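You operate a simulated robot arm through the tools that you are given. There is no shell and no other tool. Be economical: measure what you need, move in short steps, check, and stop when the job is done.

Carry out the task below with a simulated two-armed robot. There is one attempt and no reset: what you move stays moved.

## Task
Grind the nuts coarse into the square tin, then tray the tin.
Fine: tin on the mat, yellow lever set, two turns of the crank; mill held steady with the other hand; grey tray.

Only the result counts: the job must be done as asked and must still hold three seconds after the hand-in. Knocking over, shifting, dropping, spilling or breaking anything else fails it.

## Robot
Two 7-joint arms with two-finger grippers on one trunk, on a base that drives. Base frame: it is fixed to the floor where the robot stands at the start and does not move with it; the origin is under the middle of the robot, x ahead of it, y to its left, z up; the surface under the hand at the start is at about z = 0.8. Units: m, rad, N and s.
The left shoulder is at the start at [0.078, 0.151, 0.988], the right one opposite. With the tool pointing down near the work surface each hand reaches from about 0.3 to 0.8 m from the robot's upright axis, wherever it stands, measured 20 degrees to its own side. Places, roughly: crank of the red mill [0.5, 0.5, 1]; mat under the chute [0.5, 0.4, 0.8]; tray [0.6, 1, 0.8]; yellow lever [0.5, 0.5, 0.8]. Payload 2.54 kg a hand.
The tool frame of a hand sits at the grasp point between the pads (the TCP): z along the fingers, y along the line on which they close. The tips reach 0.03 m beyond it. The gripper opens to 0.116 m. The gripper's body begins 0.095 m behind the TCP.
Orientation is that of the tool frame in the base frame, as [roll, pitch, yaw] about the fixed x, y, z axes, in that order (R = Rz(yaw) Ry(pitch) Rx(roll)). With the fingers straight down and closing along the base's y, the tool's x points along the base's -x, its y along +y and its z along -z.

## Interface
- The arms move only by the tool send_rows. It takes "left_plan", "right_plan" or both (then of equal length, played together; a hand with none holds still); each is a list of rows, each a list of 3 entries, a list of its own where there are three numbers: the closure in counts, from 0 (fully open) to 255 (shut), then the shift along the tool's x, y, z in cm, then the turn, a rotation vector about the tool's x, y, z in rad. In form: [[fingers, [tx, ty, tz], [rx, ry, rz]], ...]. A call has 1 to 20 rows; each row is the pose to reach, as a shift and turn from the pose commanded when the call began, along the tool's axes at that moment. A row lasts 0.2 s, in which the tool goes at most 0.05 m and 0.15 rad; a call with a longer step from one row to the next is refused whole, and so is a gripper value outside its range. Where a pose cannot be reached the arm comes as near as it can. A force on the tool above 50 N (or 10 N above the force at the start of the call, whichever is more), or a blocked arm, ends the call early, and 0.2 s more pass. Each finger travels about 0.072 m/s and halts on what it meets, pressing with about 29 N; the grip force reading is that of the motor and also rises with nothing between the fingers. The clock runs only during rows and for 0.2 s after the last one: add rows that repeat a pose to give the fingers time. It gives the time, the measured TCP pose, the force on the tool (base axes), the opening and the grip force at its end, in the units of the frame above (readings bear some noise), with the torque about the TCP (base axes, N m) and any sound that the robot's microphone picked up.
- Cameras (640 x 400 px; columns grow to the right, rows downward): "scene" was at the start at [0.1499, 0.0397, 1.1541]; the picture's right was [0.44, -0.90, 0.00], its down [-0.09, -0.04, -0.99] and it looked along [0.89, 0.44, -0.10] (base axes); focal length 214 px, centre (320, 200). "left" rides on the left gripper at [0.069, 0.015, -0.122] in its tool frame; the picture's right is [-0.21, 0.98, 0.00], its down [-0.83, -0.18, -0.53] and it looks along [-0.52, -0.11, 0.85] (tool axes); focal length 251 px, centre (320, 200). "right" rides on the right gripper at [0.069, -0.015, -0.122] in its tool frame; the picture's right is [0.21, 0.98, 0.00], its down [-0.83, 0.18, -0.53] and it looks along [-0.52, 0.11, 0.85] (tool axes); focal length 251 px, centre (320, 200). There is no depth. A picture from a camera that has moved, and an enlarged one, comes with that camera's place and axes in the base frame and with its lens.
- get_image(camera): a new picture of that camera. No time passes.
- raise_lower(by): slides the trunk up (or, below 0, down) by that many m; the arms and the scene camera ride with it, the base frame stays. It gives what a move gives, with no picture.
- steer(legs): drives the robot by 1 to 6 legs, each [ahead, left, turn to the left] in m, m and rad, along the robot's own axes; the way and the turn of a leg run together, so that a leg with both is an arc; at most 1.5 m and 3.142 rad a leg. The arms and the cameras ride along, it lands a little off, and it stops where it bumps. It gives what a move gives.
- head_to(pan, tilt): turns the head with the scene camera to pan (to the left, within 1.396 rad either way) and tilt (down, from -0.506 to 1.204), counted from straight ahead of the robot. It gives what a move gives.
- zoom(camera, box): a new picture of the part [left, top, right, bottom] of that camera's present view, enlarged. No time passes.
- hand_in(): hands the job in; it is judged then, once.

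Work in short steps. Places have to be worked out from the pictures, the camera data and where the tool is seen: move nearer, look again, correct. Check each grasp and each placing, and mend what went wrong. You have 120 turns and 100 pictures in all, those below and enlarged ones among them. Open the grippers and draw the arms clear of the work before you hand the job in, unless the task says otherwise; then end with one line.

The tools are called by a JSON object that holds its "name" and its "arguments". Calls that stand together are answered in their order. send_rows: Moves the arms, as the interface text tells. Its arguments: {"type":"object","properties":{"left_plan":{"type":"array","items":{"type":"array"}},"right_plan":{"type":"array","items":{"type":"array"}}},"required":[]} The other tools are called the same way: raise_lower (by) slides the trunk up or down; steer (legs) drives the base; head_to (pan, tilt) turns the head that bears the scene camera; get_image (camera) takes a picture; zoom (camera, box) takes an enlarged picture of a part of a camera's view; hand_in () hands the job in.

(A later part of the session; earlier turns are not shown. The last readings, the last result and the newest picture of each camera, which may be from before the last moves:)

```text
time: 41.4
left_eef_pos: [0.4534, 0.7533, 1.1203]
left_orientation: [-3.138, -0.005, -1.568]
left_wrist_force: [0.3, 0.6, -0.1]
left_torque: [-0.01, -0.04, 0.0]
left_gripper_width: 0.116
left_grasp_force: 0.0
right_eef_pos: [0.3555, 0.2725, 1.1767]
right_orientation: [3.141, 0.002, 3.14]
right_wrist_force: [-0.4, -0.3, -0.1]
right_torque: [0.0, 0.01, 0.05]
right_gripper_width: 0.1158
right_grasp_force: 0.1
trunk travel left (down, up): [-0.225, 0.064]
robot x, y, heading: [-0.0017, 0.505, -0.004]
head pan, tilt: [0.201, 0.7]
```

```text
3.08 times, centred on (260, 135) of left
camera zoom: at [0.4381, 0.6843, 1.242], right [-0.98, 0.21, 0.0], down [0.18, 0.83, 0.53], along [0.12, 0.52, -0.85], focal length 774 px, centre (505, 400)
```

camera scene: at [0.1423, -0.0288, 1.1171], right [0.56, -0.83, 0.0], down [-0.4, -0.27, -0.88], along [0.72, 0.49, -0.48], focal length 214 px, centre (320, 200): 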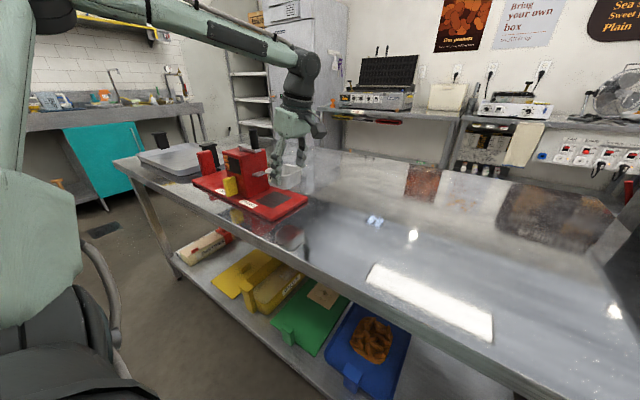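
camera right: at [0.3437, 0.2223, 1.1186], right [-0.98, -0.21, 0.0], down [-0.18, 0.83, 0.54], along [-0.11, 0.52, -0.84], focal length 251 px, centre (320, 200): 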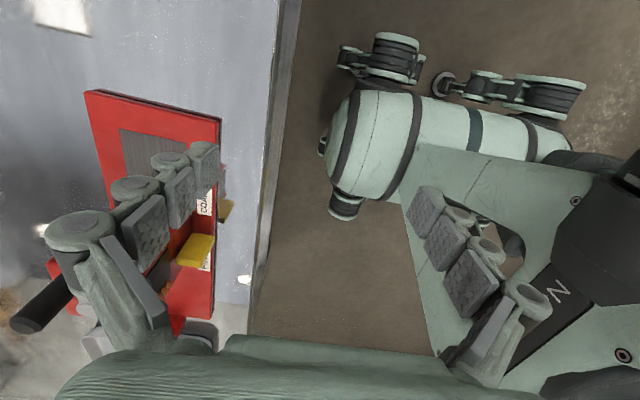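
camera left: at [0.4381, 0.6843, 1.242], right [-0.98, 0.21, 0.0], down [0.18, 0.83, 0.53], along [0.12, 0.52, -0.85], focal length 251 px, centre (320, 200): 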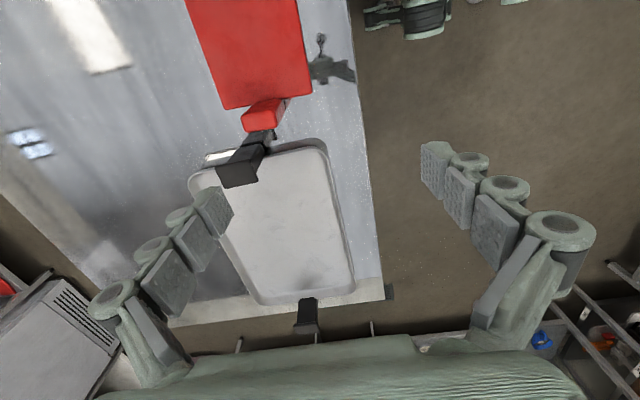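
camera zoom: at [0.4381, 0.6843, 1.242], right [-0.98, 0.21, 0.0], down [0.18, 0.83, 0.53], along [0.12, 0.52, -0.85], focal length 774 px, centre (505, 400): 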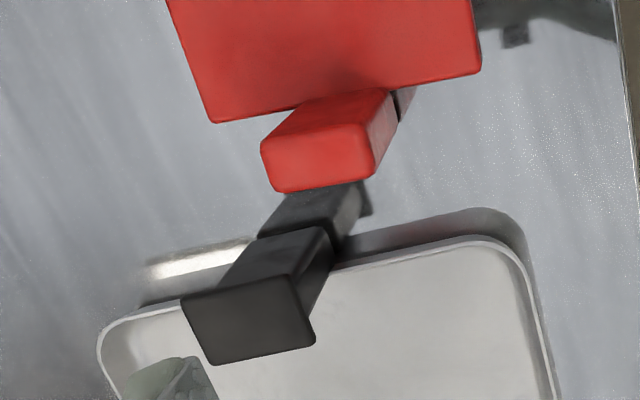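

The post's top is at (0.537, 0.756, 0.905), about 4.6 cm along x. I'll go above it, lower the left hand over it with fingers along x, and close.

{"name": "send_rows", "arguments": {"left_plan": [[50, [-0.1, -2.8, 1.5], [0, 0, 0]], [50, [-0.2, -5.6, 4], [0, 0, 0]], [50, [-0.3, -8.4, 8], [0, 0, 0]], [50, [-0.3, -8.4, 12], [0, 0, 0]], [50, [-0.3, -8.4, 15.5], [0, 0, 0]], [50, [-0.3, -8.4, 15.5], [0, 0, 0]]]}}

{"name": "zoom", "arguments": {"camera": "scene", "box": [120, 20, 440, 220]}}

{"name": "get_image", "arguments": {"camera": "left"}}

```text
time: 42.8
left_eef_pos: [0.5385, 0.756, 0.9639]
left_orientation: [-3.138, -0.005, -1.569]
left_wrist_force: [0.3, 0.7, 0.2]
left_torque: [0.01, 0.02, 0.0]
left_gripper_width: 0.0935
left_grasp_force: 0.0
right_eef_pos: [0.357, 0.2721, 1.1773]
right_orientation: [3.14, 0.002, 3.141]
right_wrist_force: [0.0, 0.4, -0.4]
right_torque: [0.01, -0.03, -0.02]
right_gripper_width: 0.1162
right_grasp_force: 0.0
trunk travel left (down, up): [-0.225, 0.064]
robot x, y, heading: [0.0018, 0.5061, 0.002]
head pan, tilt: [0.201, 0.7]
```

```text
2.00 times, centred on (280, 120) of scene
camera zoom: at [0.1501, 0.5199, 1.0995], right [0.2, -0.98, 0.0], down [-0.63, -0.13, -0.77], along [0.75, 0.15, -0.64], focal length 429 px, centre (400, 360)
```

zoom: 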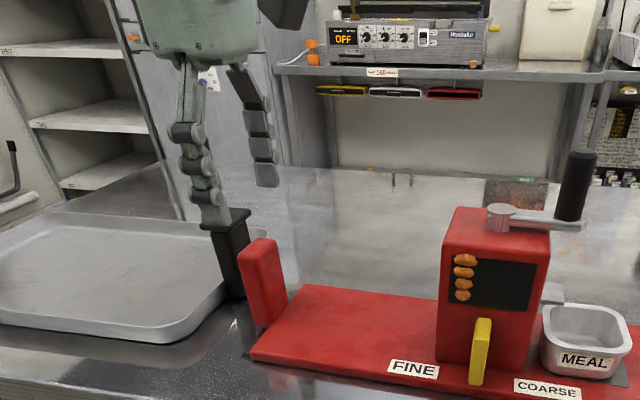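

```text
65 pictures are left
camera left: at [0.5224, 0.6871, 1.0862], right [-0.98, 0.21, 0.0], down [0.18, 0.83, 0.53], along [0.12, 0.52, -0.85], focal length 251 px, centre (320, 200)
```

left: 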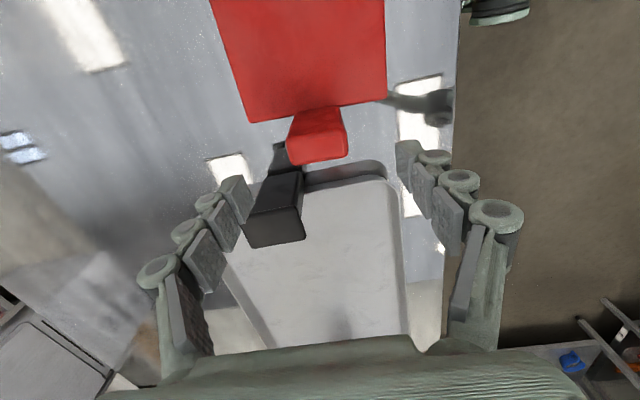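

The post is aligned between the fingers: x ≈ 0.539, y ≈ 0.754. I'll descend and grip it.

{"name": "send_rows", "arguments": {"left_plan": [[50, [0.2, 0, 3], [0, 0, 0]], [50, [0.2, 0, 6], [0, 0, 0]], [50, [0.2, 0, 8.7], [0, 0, 0]], [50, [0.2, 0, 8.7], [0, 0, 0]]]}}

{"name": "zoom", "arguments": {"camera": "scene", "box": [120, 20, 440, 220]}}

```text
time: 43.8
left_eef_pos: [0.5378, 0.7538, 0.878]
left_orientation: [-3.137, -0.002, -1.572]
left_wrist_force: [0.3, 0.2, -0.6]
left_torque: [0.01, 0.02, -0.01]
left_gripper_width: 0.0933
left_grasp_force: 0.0
right_eef_pos: [0.356, 0.2718, 1.1776]
right_orientation: [3.139, 0.001, 3.141]
right_wrist_force: [-0.3, 0.0, 0.8]
right_torque: [0.04, 0.0, 0.03]
right_gripper_width: 0.116
right_grasp_force: 0.0
trunk travel left (down, up): [-0.225, 0.064]
robot x, y, heading: [-0.0034, 0.5044, 0.004]
head pan, tilt: [0.201, 0.7]
```

```text
2.00 times, centred on (280, 120) of scene
camera zoom: at [0.1502, 0.52, 1.0995], right [0.2, -0.98, 0.0], down [-0.63, -0.13, -0.77], along [0.75, 0.15, -0.64], focal length 429 px, centre (400, 360)
```

zoom: 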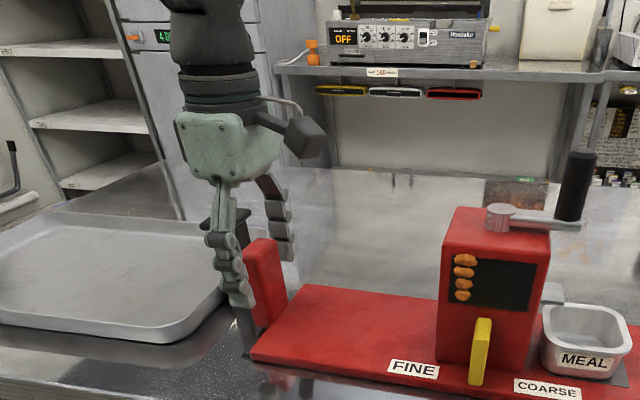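

The fingers straddle the post. I'll close on it gently.

{"name": "send_rows", "arguments": {"left_plan": [[90, [0, 0, 0], [0, 0, 0]], [130, [0, 0, 0], [0, 0, 0]], [160, [0, 0, 0], [0, 0, 0]], [180, [0, 0, 0], [0, 0, 0]], [200, [0, 0, 0], [0, 0, 0]], [200, [0, 0, 0], [0, 0, 0]]]}}

{"name": "zoom", "arguments": {"camera": "scene", "box": [120, 20, 440, 220]}}

{"name": "get_image", "arguments": {"camera": "left"}}

```text
time: 45.2
left_eef_pos: [0.5388, 0.7548, 0.8779]
left_orientation: [-3.138, -0.003, -1.571]
left_wrist_force: [2.7, 1.5, 2.6]
left_torque: [0.03, -0.17, -0.44]
left_gripper_width: 0.0498
left_grasp_force: 29.2
right_eef_pos: [0.356, 0.2727, 1.1776]
right_orientation: [3.14, 0.0, -3.141]
right_wrist_force: [0.0, -0.8, -1.3]
right_torque: [0.02, 0.01, -0.02]
right_gripper_width: 0.116
right_grasp_force: 0.0
trunk travel left (down, up): [-0.225, 0.064]
robot x, y, heading: [-0.0023, 0.5065, -0.001]
head pan, tilt: [0.201, 0.7]
```

```text
2.00 times, centred on (280, 120) of scene
camera zoom: at [0.1502, 0.52, 1.0995], right [0.2, -0.98, 0.0], down [-0.63, -0.13, -0.77], along [0.75, 0.15, -0.64], focal length 429 px, centre (400, 360)
```

zoom: 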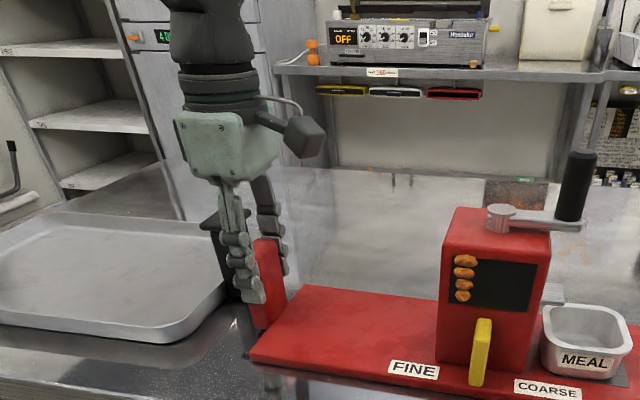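

```text
62 pictures are left
camera left: at [0.5228, 0.6846, 0.9995], right [-0.98, 0.21, 0.0], down [0.18, 0.83, 0.53], along [0.12, 0.52, -0.85], focal length 251 px, centre (320, 200)
```

left: 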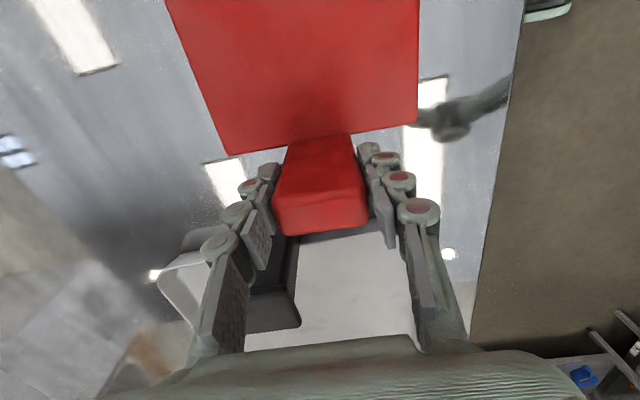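

The post is held (0.050 m, 29 N). Now the right hand: I'll close its fingers and bring it over the FINE side of the yellow lever at (0.465–0.485, 0.507), still high.

{"name": "send_rows", "arguments": {"right_plan": [[120, [-0.6, 3.5, 1.2], [0, 0, 0]], [255, [-1.1, 7, 2.4], [0, 0, 0]], [255, [-1.7, 10.5, 3.6], [0, 0, 0]], [255, [-2.2, 14, 4.8], [0, 0, 0]], [255, [-2.8, 17.5, 6], [0, 0, 0]], [255, [-3.3, 21, 7.3], [0, 0, 0]], [255, [-3.9, 24.5, 8.5], [0, 0, 0]], [255, [-4.4, 27.8, 9.7], [0, 0, 0]], [255, [-7.0, 28.0, 9.7], [0, 0, 0]], [255, [-10.4, 28.3, 13.5], [0, 0, 0]], [255, [-10.4, 28.3, 13.5], [0, 0, 0]]]}}

{"name": "get_image", "arguments": {"camera": "scene"}}

{"name": "get_image", "arguments": {"camera": "right"}}

```text
refused: row 10 steps farther than a row can; nothing moved
```

```text
61 pictures are left
camera scene: at [0.1502, 0.52, 1.0995], right [0.2, -0.98, 0.0], down [-0.63, -0.13, -0.77], along [0.75, 0.15, -0.64], focal length 214 px, centre (320, 200)
```

scene: 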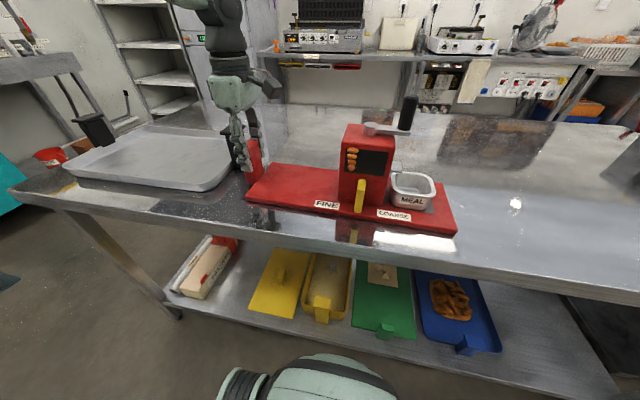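

```text
60 pictures are left
camera right: at [0.2867, 0.257, 1.2982], right [-0.22, 0.98, 0.0], down [0.83, 0.18, 0.54], along [0.52, 0.12, -0.84], focal length 251 px, centre (320, 200)
```

right: 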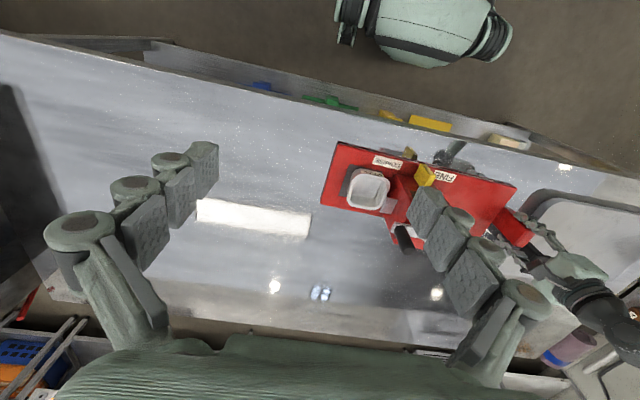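

One row's step was too long, so I'll send it again with an extra row in between.

{"name": "send_rows", "arguments": {"right_plan": [[120, [-0.6, 3.5, 1.2], [0, 0, 0]], [255, [-1.1, 7, 2.4], [0, 0, 0]], [255, [-1.7, 10.5, 3.6], [0, 0, 0]], [255, [-2.2, 14, 4.8], [0, 0, 0]], [255, [-2.8, 17.5, 6], [0, 0, 0]], [255, [-3.3, 21, 7.3], [0, 0, 0]], [255, [-3.9, 24.5, 8.5], [0, 0, 0]], [255, [-4.4, 27.8, 9.7], [0, 0, 0]], [255, [-7.0, 28.0, 9.7], [0, 0, 0]], [255, [-9, 28.2, 11.5], [0, 0, 0]], [255, [-10.4, 28.3, 13.5], [0, 0, 0]], [255, [-10.4, 28.3, 13.5], [0, 0, 0]]]}}

{"name": "zoom", "arguments": {"camera": "scene", "box": [220, 40, 480, 240]}}

{"name": "get_image", "arguments": {"camera": "right"}}

```text
time: 47.8
left_eef_pos: [0.5385, 0.7539, 0.8774]
left_orientation: [-3.139, -0.002, -1.569]
left_wrist_force: [-0.4, 0.5, 2.4]
left_torque: [-0.12, 0.09, -0.53]
left_gripper_width: 0.0499
left_grasp_force: 29.1
right_eef_pos: [0.4601, 0.5574, 1.0414]
right_orientation: [3.141, 0.002, 3.14]
right_wrist_force: [-0.4, -0.6, 0.5]
right_torque: [0.02, 0.0, -0.02]
right_gripper_width: 0.0
right_grasp_force: 28.7
trunk travel left (down, up): [-0.225, 0.064]
robot x, y, heading: [-0.0037, 0.5037, 0.0]
head pan, tilt: [0.201, 0.7]
```

```text
2.00 times, centred on (350, 140) of scene
camera zoom: at [0.1501, 0.52, 1.0995], right [0.2, -0.98, 0.0], down [-0.63, -0.13, -0.77], along [0.75, 0.15, -0.64], focal length 429 px, centre (260, 320)
```

zoom: 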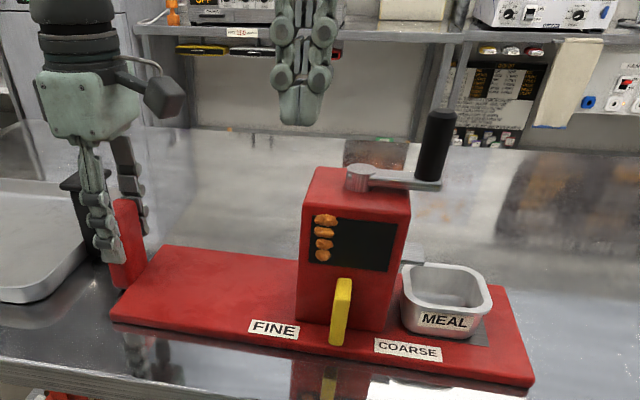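

```text
58 pictures are left
camera right: at [0.3904, 0.5409, 1.1632], right [-0.22, 0.98, 0.0], down [0.83, 0.18, 0.54], along [0.52, 0.12, -0.84], focal length 251 px, centre (320, 200)
```

right: 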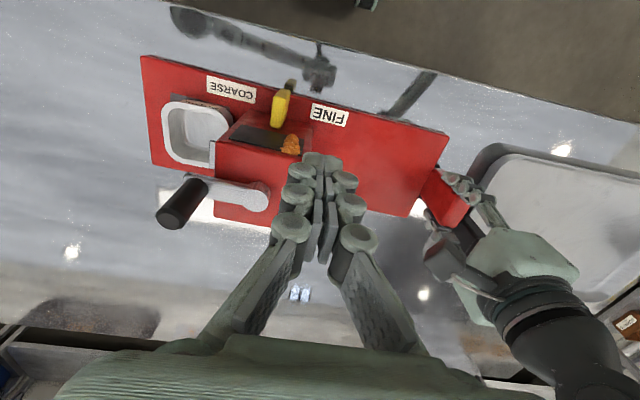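

The fingertips are on the FINE side, clear of the body. I'll lower them beside the lever.

{"name": "send_rows", "arguments": {"right_plan": [[255, [0, 0, 4], [0, 0, 0]], [255, [0, 0, 8], [0, 0, 0]], [255, [0, 0, 12], [0, 0, 0]], [255, [0, 0, 16.5], [0, 0, 0]], [255, [0, 0, 16.5], [0, 0, 0]]]}}

{"name": "zoom", "arguments": {"camera": "scene", "box": [280, 100, 440, 240]}}

{"name": "get_image", "arguments": {"camera": "right"}}

```text
time: 49.0
left_eef_pos: [0.5392, 0.7542, 0.8781]
left_orientation: [-3.139, -0.001, -1.571]
left_wrist_force: [-0.7, 2.1, 3.4]
left_torque: [0.13, 0.13, -0.55]
left_gripper_width: 0.0498
left_grasp_force: 29.1
right_eef_pos: [0.4605, 0.5572, 0.8772]
right_orientation: [3.14, 0.001, 3.141]
right_wrist_force: [0.0, 0.3, 0.5]
right_torque: [0.03, -0.03, -0.01]
right_gripper_width: 0.0
right_grasp_force: 28.8
trunk travel left (down, up): [-0.225, 0.064]
robot x, y, heading: [0.0, 0.5038, 0.001]
head pan, tilt: [0.201, 0.7]
```

```text
2.86 times, centred on (360, 170) of scene
camera zoom: at [0.15, 0.52, 1.0995], right [0.2, -0.98, 0.0], down [-0.63, -0.13, -0.77], along [0.75, 0.15, -0.64], focal length 613 px, centre (206, 286)
```

zoom: 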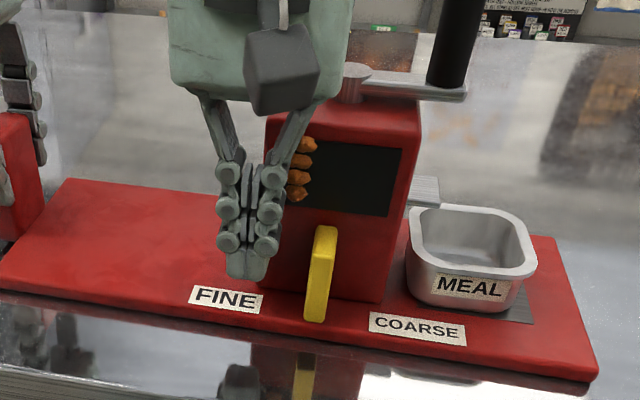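

```text
56 pictures are left
camera right: at [0.3915, 0.5412, 0.9993], right [-0.21, 0.98, 0.0], down [0.82, 0.18, 0.54], along [0.52, 0.12, -0.84], focal length 251 px, centre (320, 200)
```

right: 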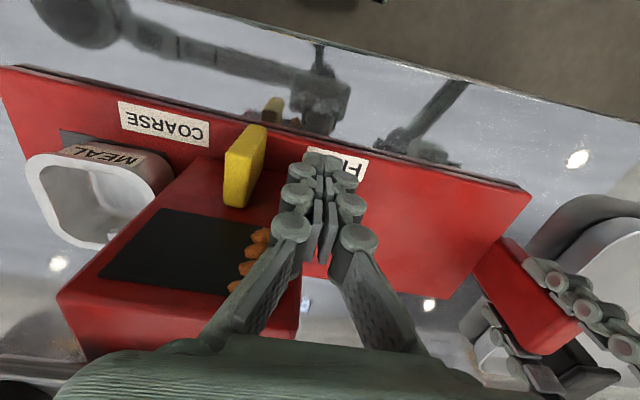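

The fingers are beside the lever. I'll push toward COARSE in small steps and watch the force.

{"name": "send_rows", "arguments": {"right_plan": [[255, [0, -0.7, 0.8], [0, 0, 0]], [255, [0, -1.5, 0.8], [0, 0, 0]], [255, [0, -2.2, 0.8], [0, 0, 0]], [255, [0, -3.0, 0.8], [0, 0, 0]], [255, [0, -3.7, 0.8], [0, 0, 0]], [255, [0, -4.5, 0.8], [0, 0, 0]]]}}

{"name": "zoom", "arguments": {"camera": "scene", "box": [280, 100, 440, 240]}}

{"name": "get_image", "arguments": {"camera": "right"}}

```text
time: 50.4
left_eef_pos: [0.5366, 0.7479, 0.878]
left_orientation: [3.141, -0.013, -1.573]
left_wrist_force: [-10.2, -29.2, 1.3]
left_torque: [-0.9, 0.4, -0.42]
left_gripper_width: 0.0494
left_grasp_force: 28.7
right_eef_pos: [0.4608, 0.5141, 0.8705]
right_orientation: [3.129, 0.005, -3.139]
right_wrist_force: [9.0, 29.9, 4.5]
right_torque: [0.65, -0.18, -0.06]
right_gripper_width: 0.0
right_grasp_force: 28.7
trunk travel left (down, up): [-0.225, 0.064]
robot x, y, heading: [-0.0017, 0.5016, -0.0]
head pan, tilt: [0.201, 0.7]
```

```text
2.86 times, centred on (360, 170) of scene
camera zoom: at [0.1499, 0.52, 1.0996], right [0.2, -0.98, 0.0], down [-0.63, -0.13, -0.77], along [0.75, 0.15, -0.64], focal length 613 px, centre (206, 286)
```

zoom: 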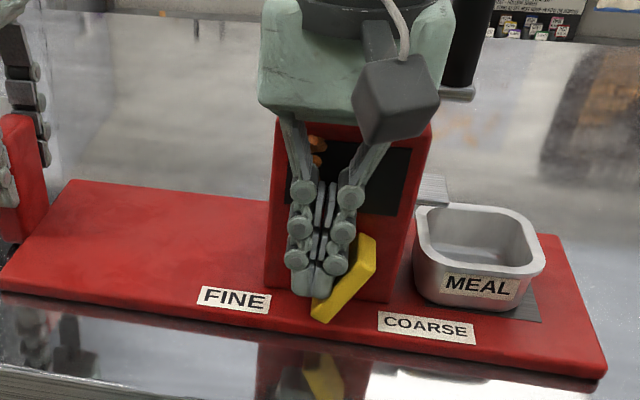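

```text
54 pictures are left
camera right: at [0.3908, 0.4973, 0.9917], right [-0.22, 0.98, 0.01], down [0.82, 0.18, 0.54], along [0.53, 0.13, -0.84], focal length 251 px, centre (320, 200)
```

right: 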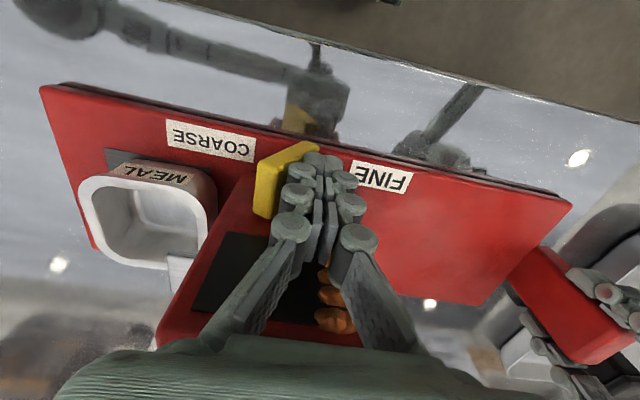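

The lever has tilted toward COARSE and now resists with 30 N, so it is probably at its stop; the left hand gave a few millimetres. I'll back off and check that it stays.

{"name": "send_rows", "arguments": {"right_plan": [[255, [0, 1, 0], [0, 0, 0]], [255, [0, 3, 0], [0, 0, 0]], [255, [0, 5, 0], [0, 0, 0]], [255, [0, 5, 0], [0, 0, 0]]]}}

{"name": "zoom", "arguments": {"camera": "scene", "box": [280, 100, 440, 240]}}

```text
time: 51.4
left_eef_pos: [0.5389, 0.7532, 0.8772]
left_orientation: [-3.138, -0.002, -1.568]
left_wrist_force: [-0.2, 4.3, 2.9]
left_torque: [0.5, -0.14, -0.09]
left_gripper_width: 0.0496
left_grasp_force: 29.2
right_eef_pos: [0.4597, 0.562, 0.8686]
right_orientation: [-3.141, 0.001, -3.141]
right_wrist_force: [0.3, -0.8, -0.2]
right_torque: [0.01, 0.04, 0.0]
right_gripper_width: 0.0001
right_grasp_force: 28.7
trunk travel left (down, up): [-0.225, 0.064]
robot x, y, heading: [-0.0013, 0.5058, 0.003]
head pan, tilt: [0.201, 0.7]
```

```text
2.86 times, centred on (360, 170) of scene
camera zoom: at [0.15, 0.5202, 1.0995], right [0.2, -0.98, 0.0], down [-0.63, -0.13, -0.77], along [0.75, 0.15, -0.64], focal length 613 px, centre (206, 286)
```

zoom: 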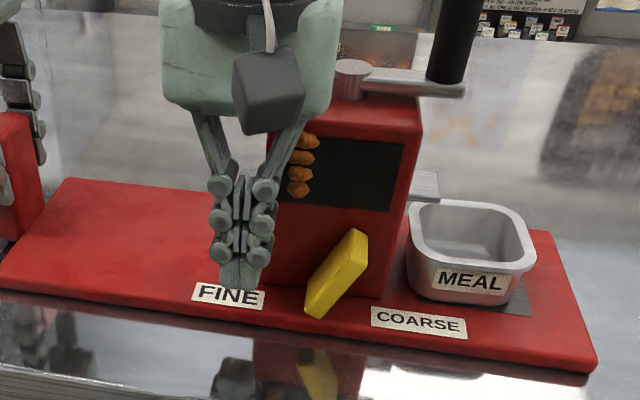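

The lever stays tilted about 38° toward COARSE, and the mill sprang back. To be sure it is fully at its stop, I'll press once more near the lever's top, where it has more leverage, by a small amount.

{"name": "send_rows", "arguments": {"right_plan": [[255, [0, -2, -2.0], [0, 0, 0]], [255, [0, -5, -2.0], [0, 0, 0]], [255, [0, -7, -2.0], [0, 0, 0]], [255, [0, -7.5, -2.0], [0, 0, 0]], [255, [0, -8.0, -2.0], [0, 0, 0]], [255, [0, -8.4, -2.0], [0, 0, 0]]]}}

{"name": "zoom", "arguments": {"camera": "scene", "box": [280, 100, 440, 240]}}

```text
time: 52.8
left_eef_pos: [0.537, 0.7536, 0.8766]
left_orientation: [-3.14, -0.007, -1.57]
left_wrist_force: [-4.9, -22.1, -3.1]
left_torque: [-0.08, 0.38, 0.17]
left_gripper_width: 0.0495
left_grasp_force: 28.7
right_eef_pos: [0.4599, 0.4819, 0.8918]
right_orientation: [3.131, 0.004, -3.139]
right_wrist_force: [4.9, 31.1, 19.2]
right_torque: [0.51, -0.13, 0.13]
right_gripper_width: 0.0
right_grasp_force: 28.9
trunk travel left (down, up): [-0.225, 0.064]
robot x, y, heading: [-0.0009, 0.5031, 0.001]
head pan, tilt: [0.201, 0.7]
```

```text
2.86 times, centred on (360, 170) of scene
camera zoom: at [0.1494, 0.521, 1.0998], right [0.2, -0.98, 0.0], down [-0.63, -0.13, -0.77], along [0.75, 0.15, -0.64], focal length 613 px, centre (206, 286)
```

zoom: 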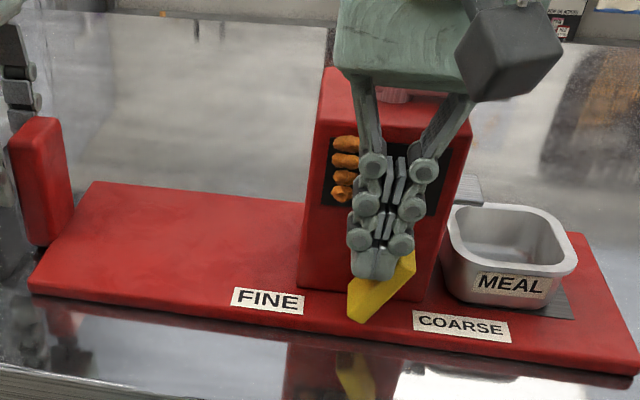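

The lever is at its stop, but the mill slid a few centimetres and slipped in the left grip. I'll draw the right hand back and measure.

{"name": "send_rows", "arguments": {"right_plan": [[255, [0, 1.5, -1], [0, 0, 0]], [255, [0, 3, -4], [0, 0, 0]], [255, [0, 4, -8], [0, 0, 0]], [255, [0, 4, -12], [0, 0, 0]], [255, [3, 2, -15], [0, 0, 0]], [255, [6, -2, -15], [0, 0, 0]], [255, [6, -6.5, -15], [0, 0, 0]], [255, [6, -11, -15], [0, 0, 0]], [255, [6, -15.5, -15], [0, 0, 0]], [255, [6, -15.5, -15], [0, 0, 0]]]}}

{"name": "get_image", "arguments": {"camera": "scene"}}

{"name": "get_image", "arguments": {"camera": "left"}}

{"name": "zoom", "arguments": {"camera": "scene", "box": [220, 90, 480, 250]}}

```text
time: 55.0
left_eef_pos: [0.538, 0.7531, 0.8781]
left_orientation: [-3.14, -0.004, -1.572]
left_wrist_force: [-1.4, -0.7, 2.1]
left_torque: [-0.01, 0.07, 0.09]
left_gripper_width: 0.0494
left_grasp_force: 28.8
right_eef_pos: [0.3994, 0.3192, 1.0398]
right_orientation: [3.139, 0.001, -3.14]
right_wrist_force: [-0.5, 0.1, 0.5]
right_torque: [0.0, 0.0, -0.01]
right_gripper_width: 0.0001
right_grasp_force: 29.3
trunk travel left (down, up): [-0.225, 0.064]
robot x, y, heading: [0.0013, 0.5053, 0.001]
head pan, tilt: [0.201, 0.7]
```

```text
51 pictures are left
camera scene: at [0.15, 0.5197, 1.0995], right [0.2, -0.98, 0.0], down [-0.63, -0.13, -0.77], along [0.75, 0.15, -0.64], focal length 214 px, centre (320, 200)
```

scene: 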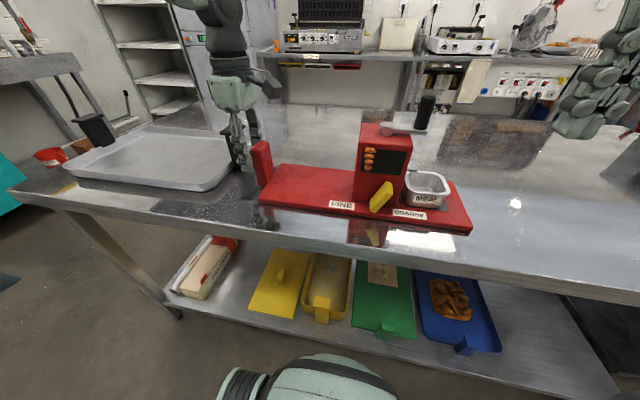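

```text
50 pictures are left
camera left: at [0.5223, 0.6838, 0.9993], right [-0.98, 0.21, 0.0], down [0.18, 0.83, 0.53], along [0.12, 0.52, -0.85], focal length 251 px, centre (320, 200)
```

left: 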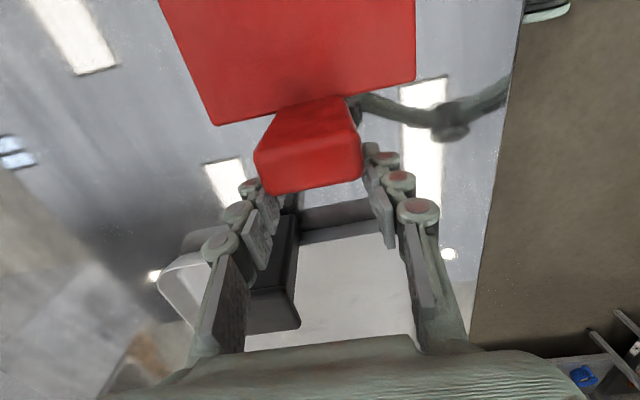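

```text
2.46 times, centred on (350, 170) of scene
camera zoom: at [0.15, 0.5197, 1.0995], right [0.2, -0.98, 0.0], down [-0.63, -0.13, -0.77], along [0.75, 0.15, -0.64], focal length 528 px, centre (246, 274)
```

zoom: 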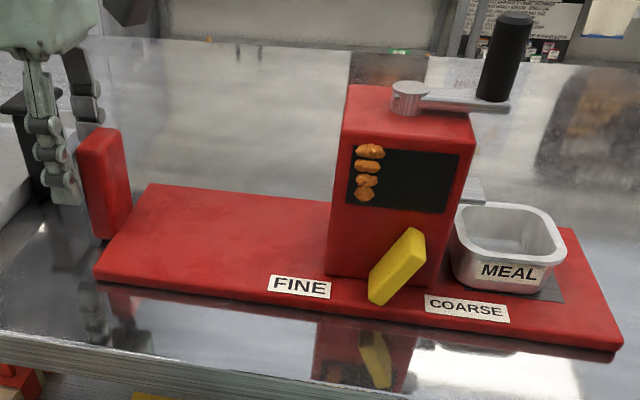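

The mill moved about 2.2 cm toward −y, with the tin riding along. I'll re-grip the post at its new place and draw the mill back to where it stood.

{"name": "send_rows", "arguments": {"left_plan": [[150, [0, 0, 0], [0, 0, 0]], [110, [0, 0, 0], [0, 0, 0]], [90, [0, -0.2, 0], [0, 0, 0]], [90, [1.2, -0.4, 0], [0, 0, 0]], [90, [2.5, -0.4, 0], [0, 0, 0]], [90, [2.5, -0.4, 0], [0, 0, 0]]]}}

{"name": "get_image", "arguments": {"camera": "left"}}

```text
time: 56.4
left_eef_pos: [0.5426, 0.7287, 0.8781]
left_orientation: [-3.137, -0.001, -1.569]
left_wrist_force: [0.5, 0.0, -0.2]
left_torque: [0.0, 0.02, 0.02]
left_gripper_width: 0.0749
left_grasp_force: 0.1
right_eef_pos: [0.4005, 0.32, 1.0387]
right_orientation: [3.14, 0.0, 3.141]
right_wrist_force: [0.3, -0.1, 0.5]
right_torque: [-0.01, 0.02, -0.01]
right_gripper_width: 0.0
right_grasp_force: 29.0
trunk travel left (down, up): [-0.225, 0.064]
robot x, y, heading: [-0.0001, 0.505, 0.001]
head pan, tilt: [0.201, 0.7]
```

```text
48 pictures are left
camera left: at [0.527, 0.6596, 1.0], right [-0.98, 0.21, 0.0], down [0.18, 0.83, 0.53], along [0.12, 0.52, -0.85], focal length 251 px, centre (320, 200)
```

left: 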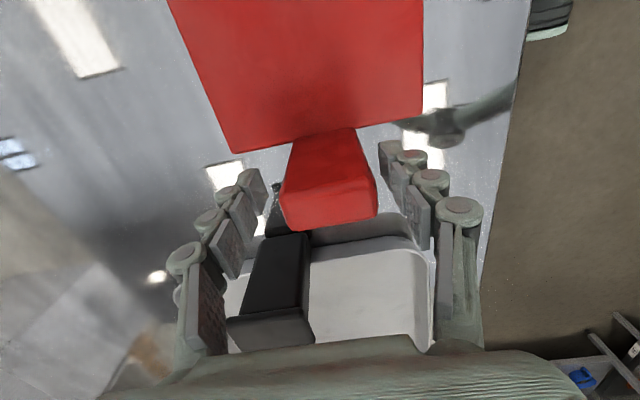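

The post sits between the fingers as before. I'll close and pull the mill back +y by 2.5 cm slowly.

{"name": "send_rows", "arguments": {"left_plan": [[130, [0, 0, 0], [0, 0, 0]], [170, [0, 0, 0], [0, 0, 0]], [200, [0, 0, 0], [0, 0, 0]], [220, [0, 0, 0], [0, 0, 0]], [220, [-0.4, 0.1, 0], [0, 0, 0]], [220, [-0.8, 0.1, 0], [0, 0, 0]], [220, [-1.2, 0.2, 0], [0, 0, 0]], [220, [-1.6, 0.3, 0], [0, 0, 0]], [220, [-2.0, 0.3, 0], [0, 0, 0]], [220, [-2.3, 0.4, 0], [0, 0, 0]], [220, [-2.6, 0.4, 0], [0, 0, 0]], [220, [-2.6, 0.4, 0], [0, 0, 0]]]}}

{"name": "zoom", "arguments": {"camera": "scene", "box": [220, 90, 480, 250]}}

{"name": "get_image", "arguments": {"camera": "left"}}

```text
time: 59.0
left_eef_pos: [0.5381, 0.7552, 0.8787]
left_orientation: [-3.14, -0.002, -1.571]
left_wrist_force: [-0.4, -2.7, 1.1]
left_torque: [-0.27, 0.1, -0.16]
left_gripper_width: 0.0494
left_grasp_force: 29.2
right_eef_pos: [0.4018, 0.3203, 1.0385]
right_orientation: [3.14, 0.003, -3.141]
right_wrist_force: [0.2, 0.0, 0.4]
right_torque: [0.0, 0.01, -0.01]
right_gripper_width: 0.0
right_grasp_force: 28.7
trunk travel left (down, up): [-0.225, 0.064]
robot x, y, heading: [0.0007, 0.5041, -0.0]
head pan, tilt: [0.201, 0.7]
```

```text
2.46 times, centred on (350, 170) of scene
camera zoom: at [0.1502, 0.5197, 1.0995], right [0.2, -0.98, 0.0], down [-0.63, -0.13, -0.77], along [0.75, 0.15, -0.64], focal length 528 px, centre (246, 274)
```

zoom: 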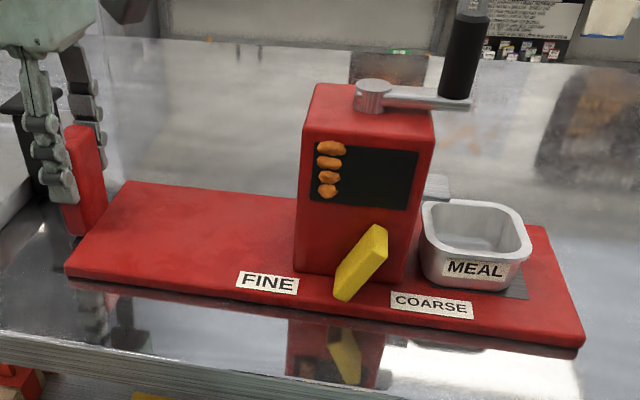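

```text
46 pictures are left
camera left: at [0.5226, 0.6859, 1.0003], right [-0.98, 0.21, 0.0], down [0.18, 0.83, 0.53], along [0.12, 0.52, -0.85], focal length 251 px, centre (320, 200)
```

left: 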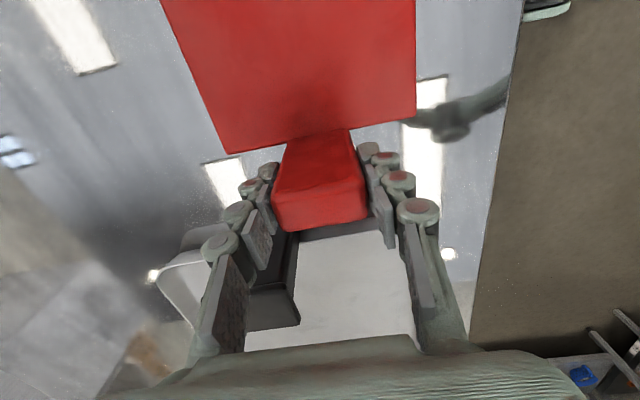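

The mill is back within a few millimetres and the lever is set at COARSE. Next I'll open the right hand and hover above the crank knob to measure knob and hub precisely.

{"name": "send_rows", "arguments": {"right_plan": [[200, [0, 0, -4], [0, 0, 0]], [100, [-1, 3, -7], [0, 0, 0]], [50, [-4, 6, -9], [0, 0, 0]], [50, [-8, 9, -9], [0, 0, 0]], [50, [-11, 12, -9], [0, 0, 0]], [50, [-13, 13, -9], [0, 0, 0]], [50, [-13, 13, -9], [0, 0, 0]]]}}

{"name": "get_image", "arguments": {"camera": "right"}}

{"name": "get_image", "arguments": {"camera": "scene"}}

```text
time: 60.6
left_eef_pos: [0.5381, 0.7559, 0.8794]
left_orientation: [-3.138, -0.002, -1.571]
left_wrist_force: [-2.1, 1.6, 1.9]
left_torque: [-0.01, 0.15, -0.5]
left_gripper_width: 0.0495
left_grasp_force: 29.4
right_eef_pos: [0.53, 0.4531, 1.1301]
right_orientation: [3.14, 0.003, 3.141]
right_wrist_force: [0.6, 1.3, 0.0]
right_torque: [-0.02, -0.03, -0.01]
right_gripper_width: 0.0932
right_grasp_force: 0.1
trunk travel left (down, up): [-0.225, 0.064]
robot x, y, heading: [-0.0018, 0.504, 0.002]
head pan, tilt: [0.201, 0.7]
```

```text
45 pictures are left
camera right: at [0.4603, 0.4376, 1.2516], right [-0.22, 0.98, 0.0], down [0.82, 0.18, 0.54], along [0.52, 0.12, -0.84], focal length 251 px, centre (320, 200)
```

right: 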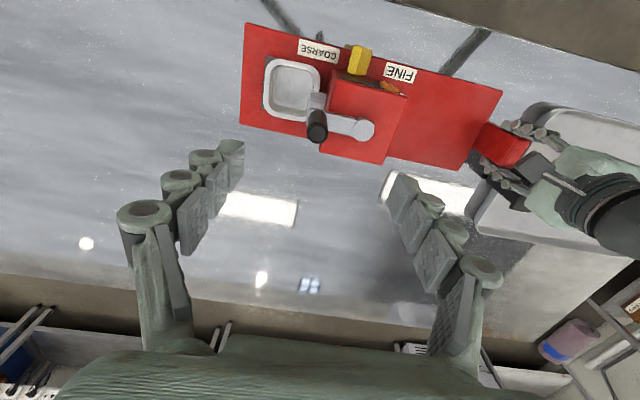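

```text
44 pictures are left
camera scene: at [0.15, 0.52, 1.0995], right [0.2, -0.98, 0.0], down [-0.63, -0.13, -0.77], along [0.75, 0.15, -0.64], focal length 214 px, centre (320, 200)
```

scene: 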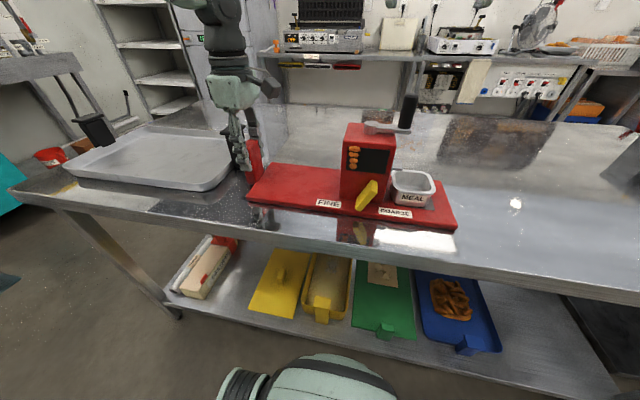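

{"name": "zoom", "arguments": {"camera": "right", "box": [230, 40, 430, 170]}}

{"name": "zoom", "arguments": {"camera": "scene", "box": [330, 80, 450, 180]}}

```text
3.08 times, centred on (330, 105) of right
camera zoom: at [0.4603, 0.4376, 1.2516], right [-0.22, 0.98, 0.0], down [0.82, 0.18, 0.54], along [0.52, 0.12, -0.84], focal length 774 px, centre (289, 492)
```

zoom: 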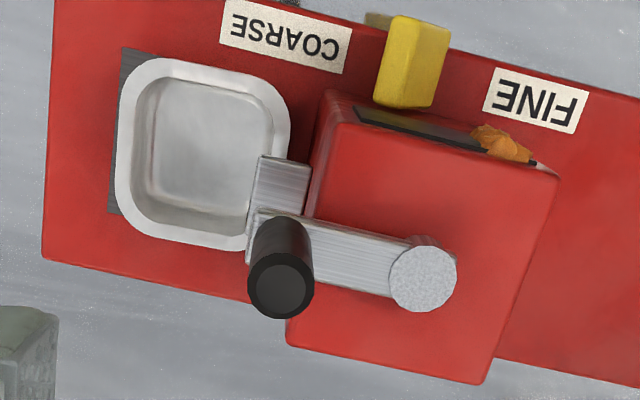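

```text
4.00 times, centred on (390, 130) of scene
camera zoom: at [0.15, 0.52, 1.0995], right [0.2, -0.98, 0.0], down [-0.63, -0.13, -0.77], along [0.75, 0.15, -0.64], focal length 858 px, centre (40, 480)
```

zoom: 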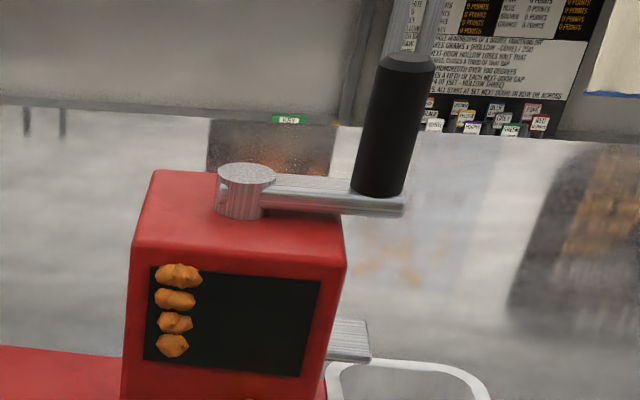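

I measure the knob at (0.535, 0.452), top 1.010, and the hub at (0.535, 0.507), so the radius is about 0.055. I'll narrow the fingers to 5 cm and descend around the knob.

{"name": "send_rows", "arguments": {"right_plan": [[145, [-0.46, -0.1, 2], [0, 0, 0]], [145, [-0.46, -0.1, 5], [0, 0, 0]], [145, [-0.46, -0.1, 7], [0, 0, 0]], [145, [-0.46, -0.1, 7], [0, 0, 0]]]}}

{"name": "get_image", "arguments": {"camera": "right"}}

{"name": "zoom", "arguments": {"camera": "scene", "box": [330, 60, 450, 160]}}

```text
time: 61.6
left_eef_pos: [0.5384, 0.7551, 0.879]
left_orientation: [-3.138, -0.002, -1.567]
left_wrist_force: [-1.3, 2.3, 1.6]
left_torque: [0.14, 0.06, -0.39]
left_gripper_width: 0.0494
left_grasp_force: 28.4
right_eef_pos: [0.5346, 0.4504, 1.0594]
right_orientation: [3.14, 0.0, 3.141]
right_wrist_force: [0.3, 0.1, -0.2]
right_torque: [-0.03, -0.01, 0.01]
right_gripper_width: 0.0499
right_grasp_force: 0.1
trunk travel left (down, up): [-0.225, 0.064]
robot x, y, heading: [0.0027, 0.5075, -0.002]
head pan, tilt: [0.201, 0.7]
```

```text
41 pictures are left
camera right: at [0.465, 0.4354, 1.1814], right [-0.21, 0.98, 0.0], down [0.82, 0.18, 0.54], along [0.52, 0.12, -0.84], focal length 251 px, centre (320, 200)
```

right: 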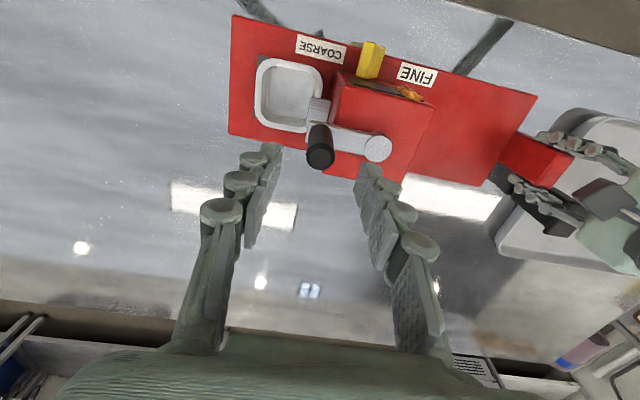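

```text
4.00 times, centred on (390, 110) of scene
camera zoom: at [0.1501, 0.52, 1.0995], right [0.2, -0.98, 0.0], down [-0.63, -0.13, -0.77], along [0.75, 0.15, -0.64], focal length 858 px, centre (40, 560)
```

zoom: 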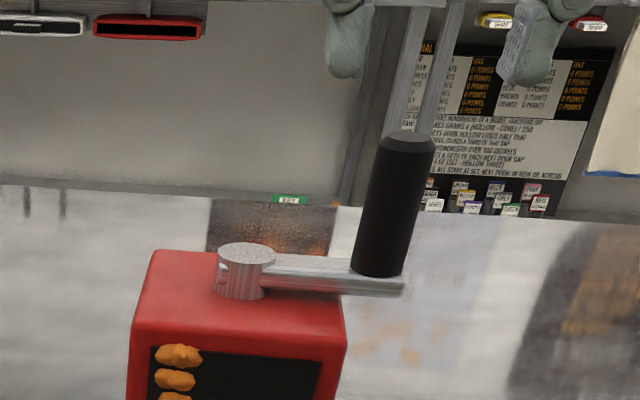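

Aligned with the knob (0.536, 0.452). I'll descend to z ≈ 0.997 and close.

{"name": "send_rows", "arguments": {"right_plan": [[145, [-0.1, 0.15, 3], [0, 0, 0]], [145, [-0.1, 0.15, 6.2], [0, 0, 0]], [145, [-0.1, 0.15, 6.2], [0, 0, 0]], [180, [-0.1, 0.15, 6.2], [0, 0, 0]], [205, [-0.1, 0.15, 6.2], [0, 0, 0]], [225, [-0.1, 0.15, 6.2], [0, 0, 0]], [235, [-0.1, 0.15, 6.2], [0, 0, 0]], [235, [-0.1, 0.15, 6.2], [0, 0, 0]]]}}

{"name": "get_image", "arguments": {"camera": "right"}}

{"name": "zoom", "arguments": {"camera": "scene", "box": [300, 60, 460, 220]}}

```text
time: 63.4
left_eef_pos: [0.5378, 0.7551, 0.8794]
left_orientation: [-3.138, -0.001, -1.569]
left_wrist_force: [-0.8, 4.8, 3.0]
left_torque: [-0.09, -0.04, -0.3]
left_gripper_width: 0.0494
left_grasp_force: 29.1
right_eef_pos: [0.5355, 0.4515, 0.997]
right_orientation: [3.141, -0.001, 3.14]
right_wrist_force: [0.2, -2.2, 0.2]
right_torque: [-0.06, 0.01, 0.0]
right_gripper_width: 0.021
right_grasp_force: 29.2
trunk travel left (down, up): [-0.225, 0.064]
robot x, y, heading: [-0.0039, 0.5039, 0.003]
head pan, tilt: [0.201, 0.7]
```

```text
39 pictures are left
camera right: at [0.4666, 0.4364, 1.1185], right [-0.21, 0.98, 0.0], down [0.83, 0.18, 0.53], along [0.52, 0.12, -0.84], focal length 251 px, centre (320, 200)
```

right: 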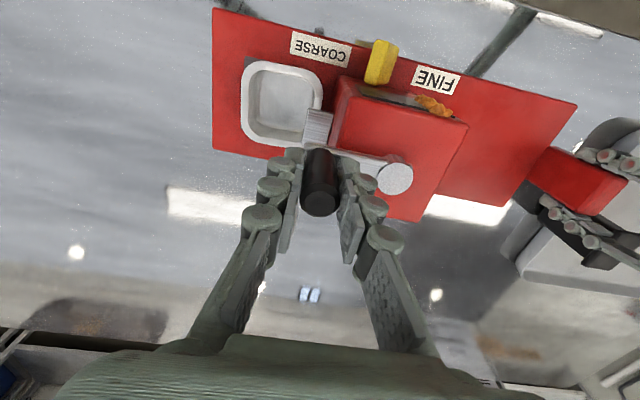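

```text
2.50 times, centred on (380, 140) of scene
camera zoom: at [0.1501, 0.52, 1.0995], right [0.2, -0.98, 0.0], down [-0.63, -0.13, -0.77], along [0.75, 0.15, -0.64], focal length 536 px, centre (170, 350)
```

zoom: 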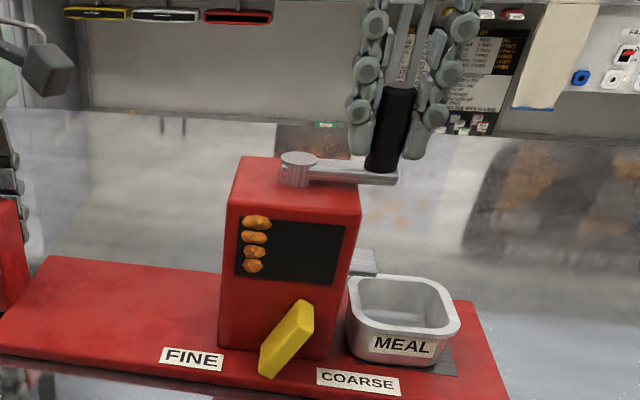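

The knob is gripped (0.021 m) at (0.5355, 0.4515). I'll try the first 0.75 rad clockwise on a 5.55 cm circle and read the forces.

{"name": "send_rows", "arguments": {"right_plan": [[235, [0.83, 0.06, 0], [0, 0, 0]], [235, [1.64, 0.25, 0], [0, 0, 0]], [235, [2.41, 0.55, 0], [0, 0, 0]], [235, [3.13, 0.97, 0], [0, 0, 0]], [235, [3.78, 1.49, 0], [0, 0, 0]]]}}

{"name": "get_image", "arguments": {"camera": "right"}}

{"name": "zoom", "arguments": {"camera": "scene", "box": [220, 60, 480, 220]}}

```text
time: 64.6
left_eef_pos: [0.5378, 0.7555, 0.8787]
left_orientation: [-3.139, 0.001, -1.568]
left_wrist_force: [1.3, 25.8, -0.6]
left_torque: [0.63, -0.07, -0.48]
left_gripper_width: 0.0513
left_grasp_force: 29.2
right_eef_pos: [0.4963, 0.4649, 0.9986]
right_orientation: [-3.136, 0.001, -3.14]
right_wrist_force: [-2.8, -28.7, 6.4]
right_torque: [-0.78, -0.07, 0.01]
right_gripper_width: 0.0208
right_grasp_force: 28.4
trunk travel left (down, up): [-0.225, 0.064]
robot x, y, heading: [-0.003, 0.4993, -0.001]
head pan, tilt: [0.201, 0.7]
```

```text
37 pictures are left
camera right: at [0.4279, 0.4498, 1.1196], right [-0.21, 0.98, 0.0], down [0.83, 0.18, 0.53], along [0.52, 0.11, -0.85], focal length 251 px, centre (320, 200)
```

right: 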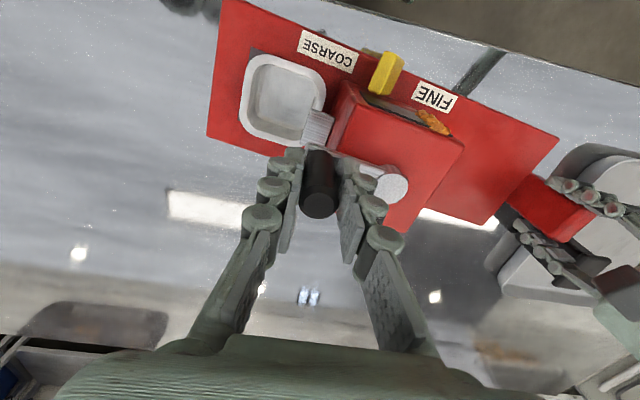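

```text
2.46 times, centred on (350, 140) of scene
camera zoom: at [0.1499, 0.5195, 1.0995], right [0.2, -0.98, 0.0], down [-0.63, -0.13, -0.77], along [0.75, 0.15, -0.64], focal length 528 px, centre (246, 348)
```

zoom: 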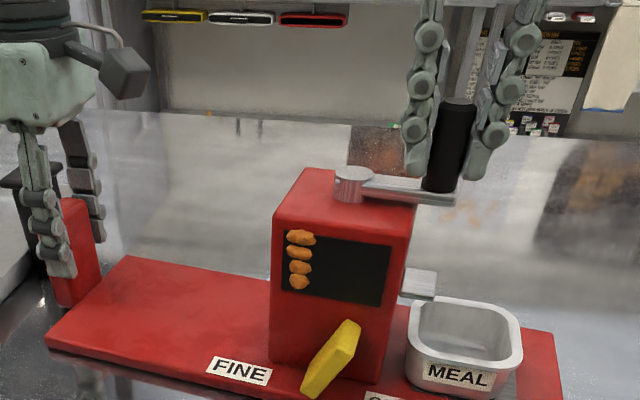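

The crank did not turn; the mill yawed along with my hand instead. I'll retrace the same path exactly to put the mill back before rethinking.

{"name": "send_rows", "arguments": {"right_plan": [[235, [-0.65, -0.52, 0], [0, 0, 0]], [235, [-1.37, -0.94, 0], [0, 0, 0]], [235, [-2.14, -1.24, 0], [0, 0, 0]], [235, [-2.95, -1.43, 0], [0, 0, 0]], [235, [-3.78, -1.49, 0], [0, 0, 0]], [235, [-3.78, -1.49, 0], [0, 0, 0]]]}}

{"name": "get_image", "arguments": {"camera": "right"}}

{"name": "zoom", "arguments": {"camera": "scene", "box": [220, 60, 480, 220]}}

```text
time: 66.0
left_eef_pos: [0.5384, 0.7528, 0.8805]
left_orientation: [-3.137, -0.008, -1.572]
left_wrist_force: [1.9, -29.6, 5.6]
left_torque: [-0.81, -0.05, -0.15]
left_gripper_width: 0.0499
left_grasp_force: 29.1
right_eef_pos: [0.5357, 0.4549, 0.9976]
right_orientation: [3.136, 0.002, -3.14]
right_wrist_force: [-5.3, 29.3, -0.3]
right_torque: [0.69, 0.52, 0.26]
right_gripper_width: 0.0213
right_grasp_force: 28.9
trunk travel left (down, up): [-0.225, 0.064]
robot x, y, heading: [-0.0019, 0.5054, 0.002]
head pan, tilt: [0.201, 0.7]
```

```text
35 pictures are left
camera right: at [0.4658, 0.4384, 1.1189], right [-0.22, 0.98, 0.01], down [0.82, 0.18, 0.54], along [0.52, 0.12, -0.84], focal length 251 px, centre (320, 200)
```

right: 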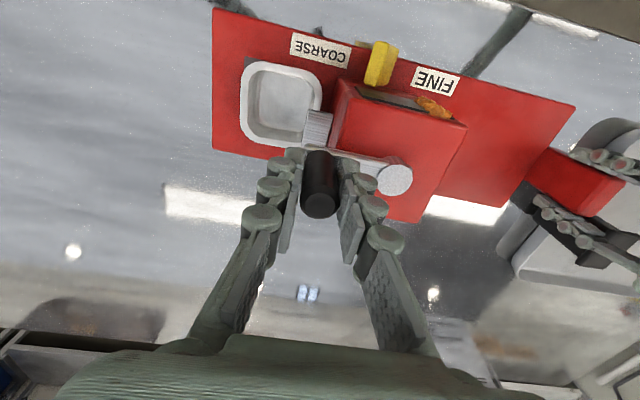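

```text
2.46 times, centred on (350, 140) of scene
camera zoom: at [0.15, 0.5201, 1.0996], right [0.2, -0.98, 0.0], down [-0.63, -0.13, -0.77], along [0.75, 0.15, -0.64], focal length 528 px, centre (246, 348)
```

zoom: 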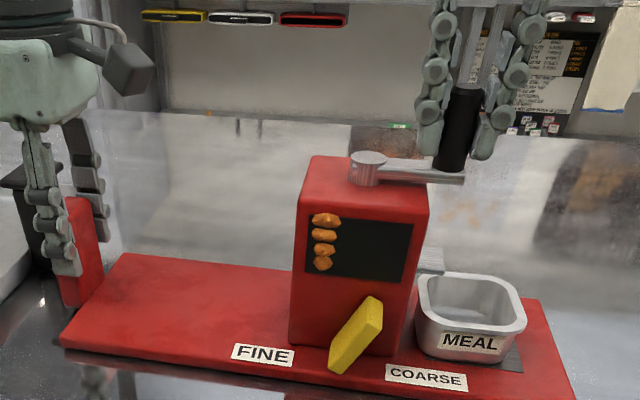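

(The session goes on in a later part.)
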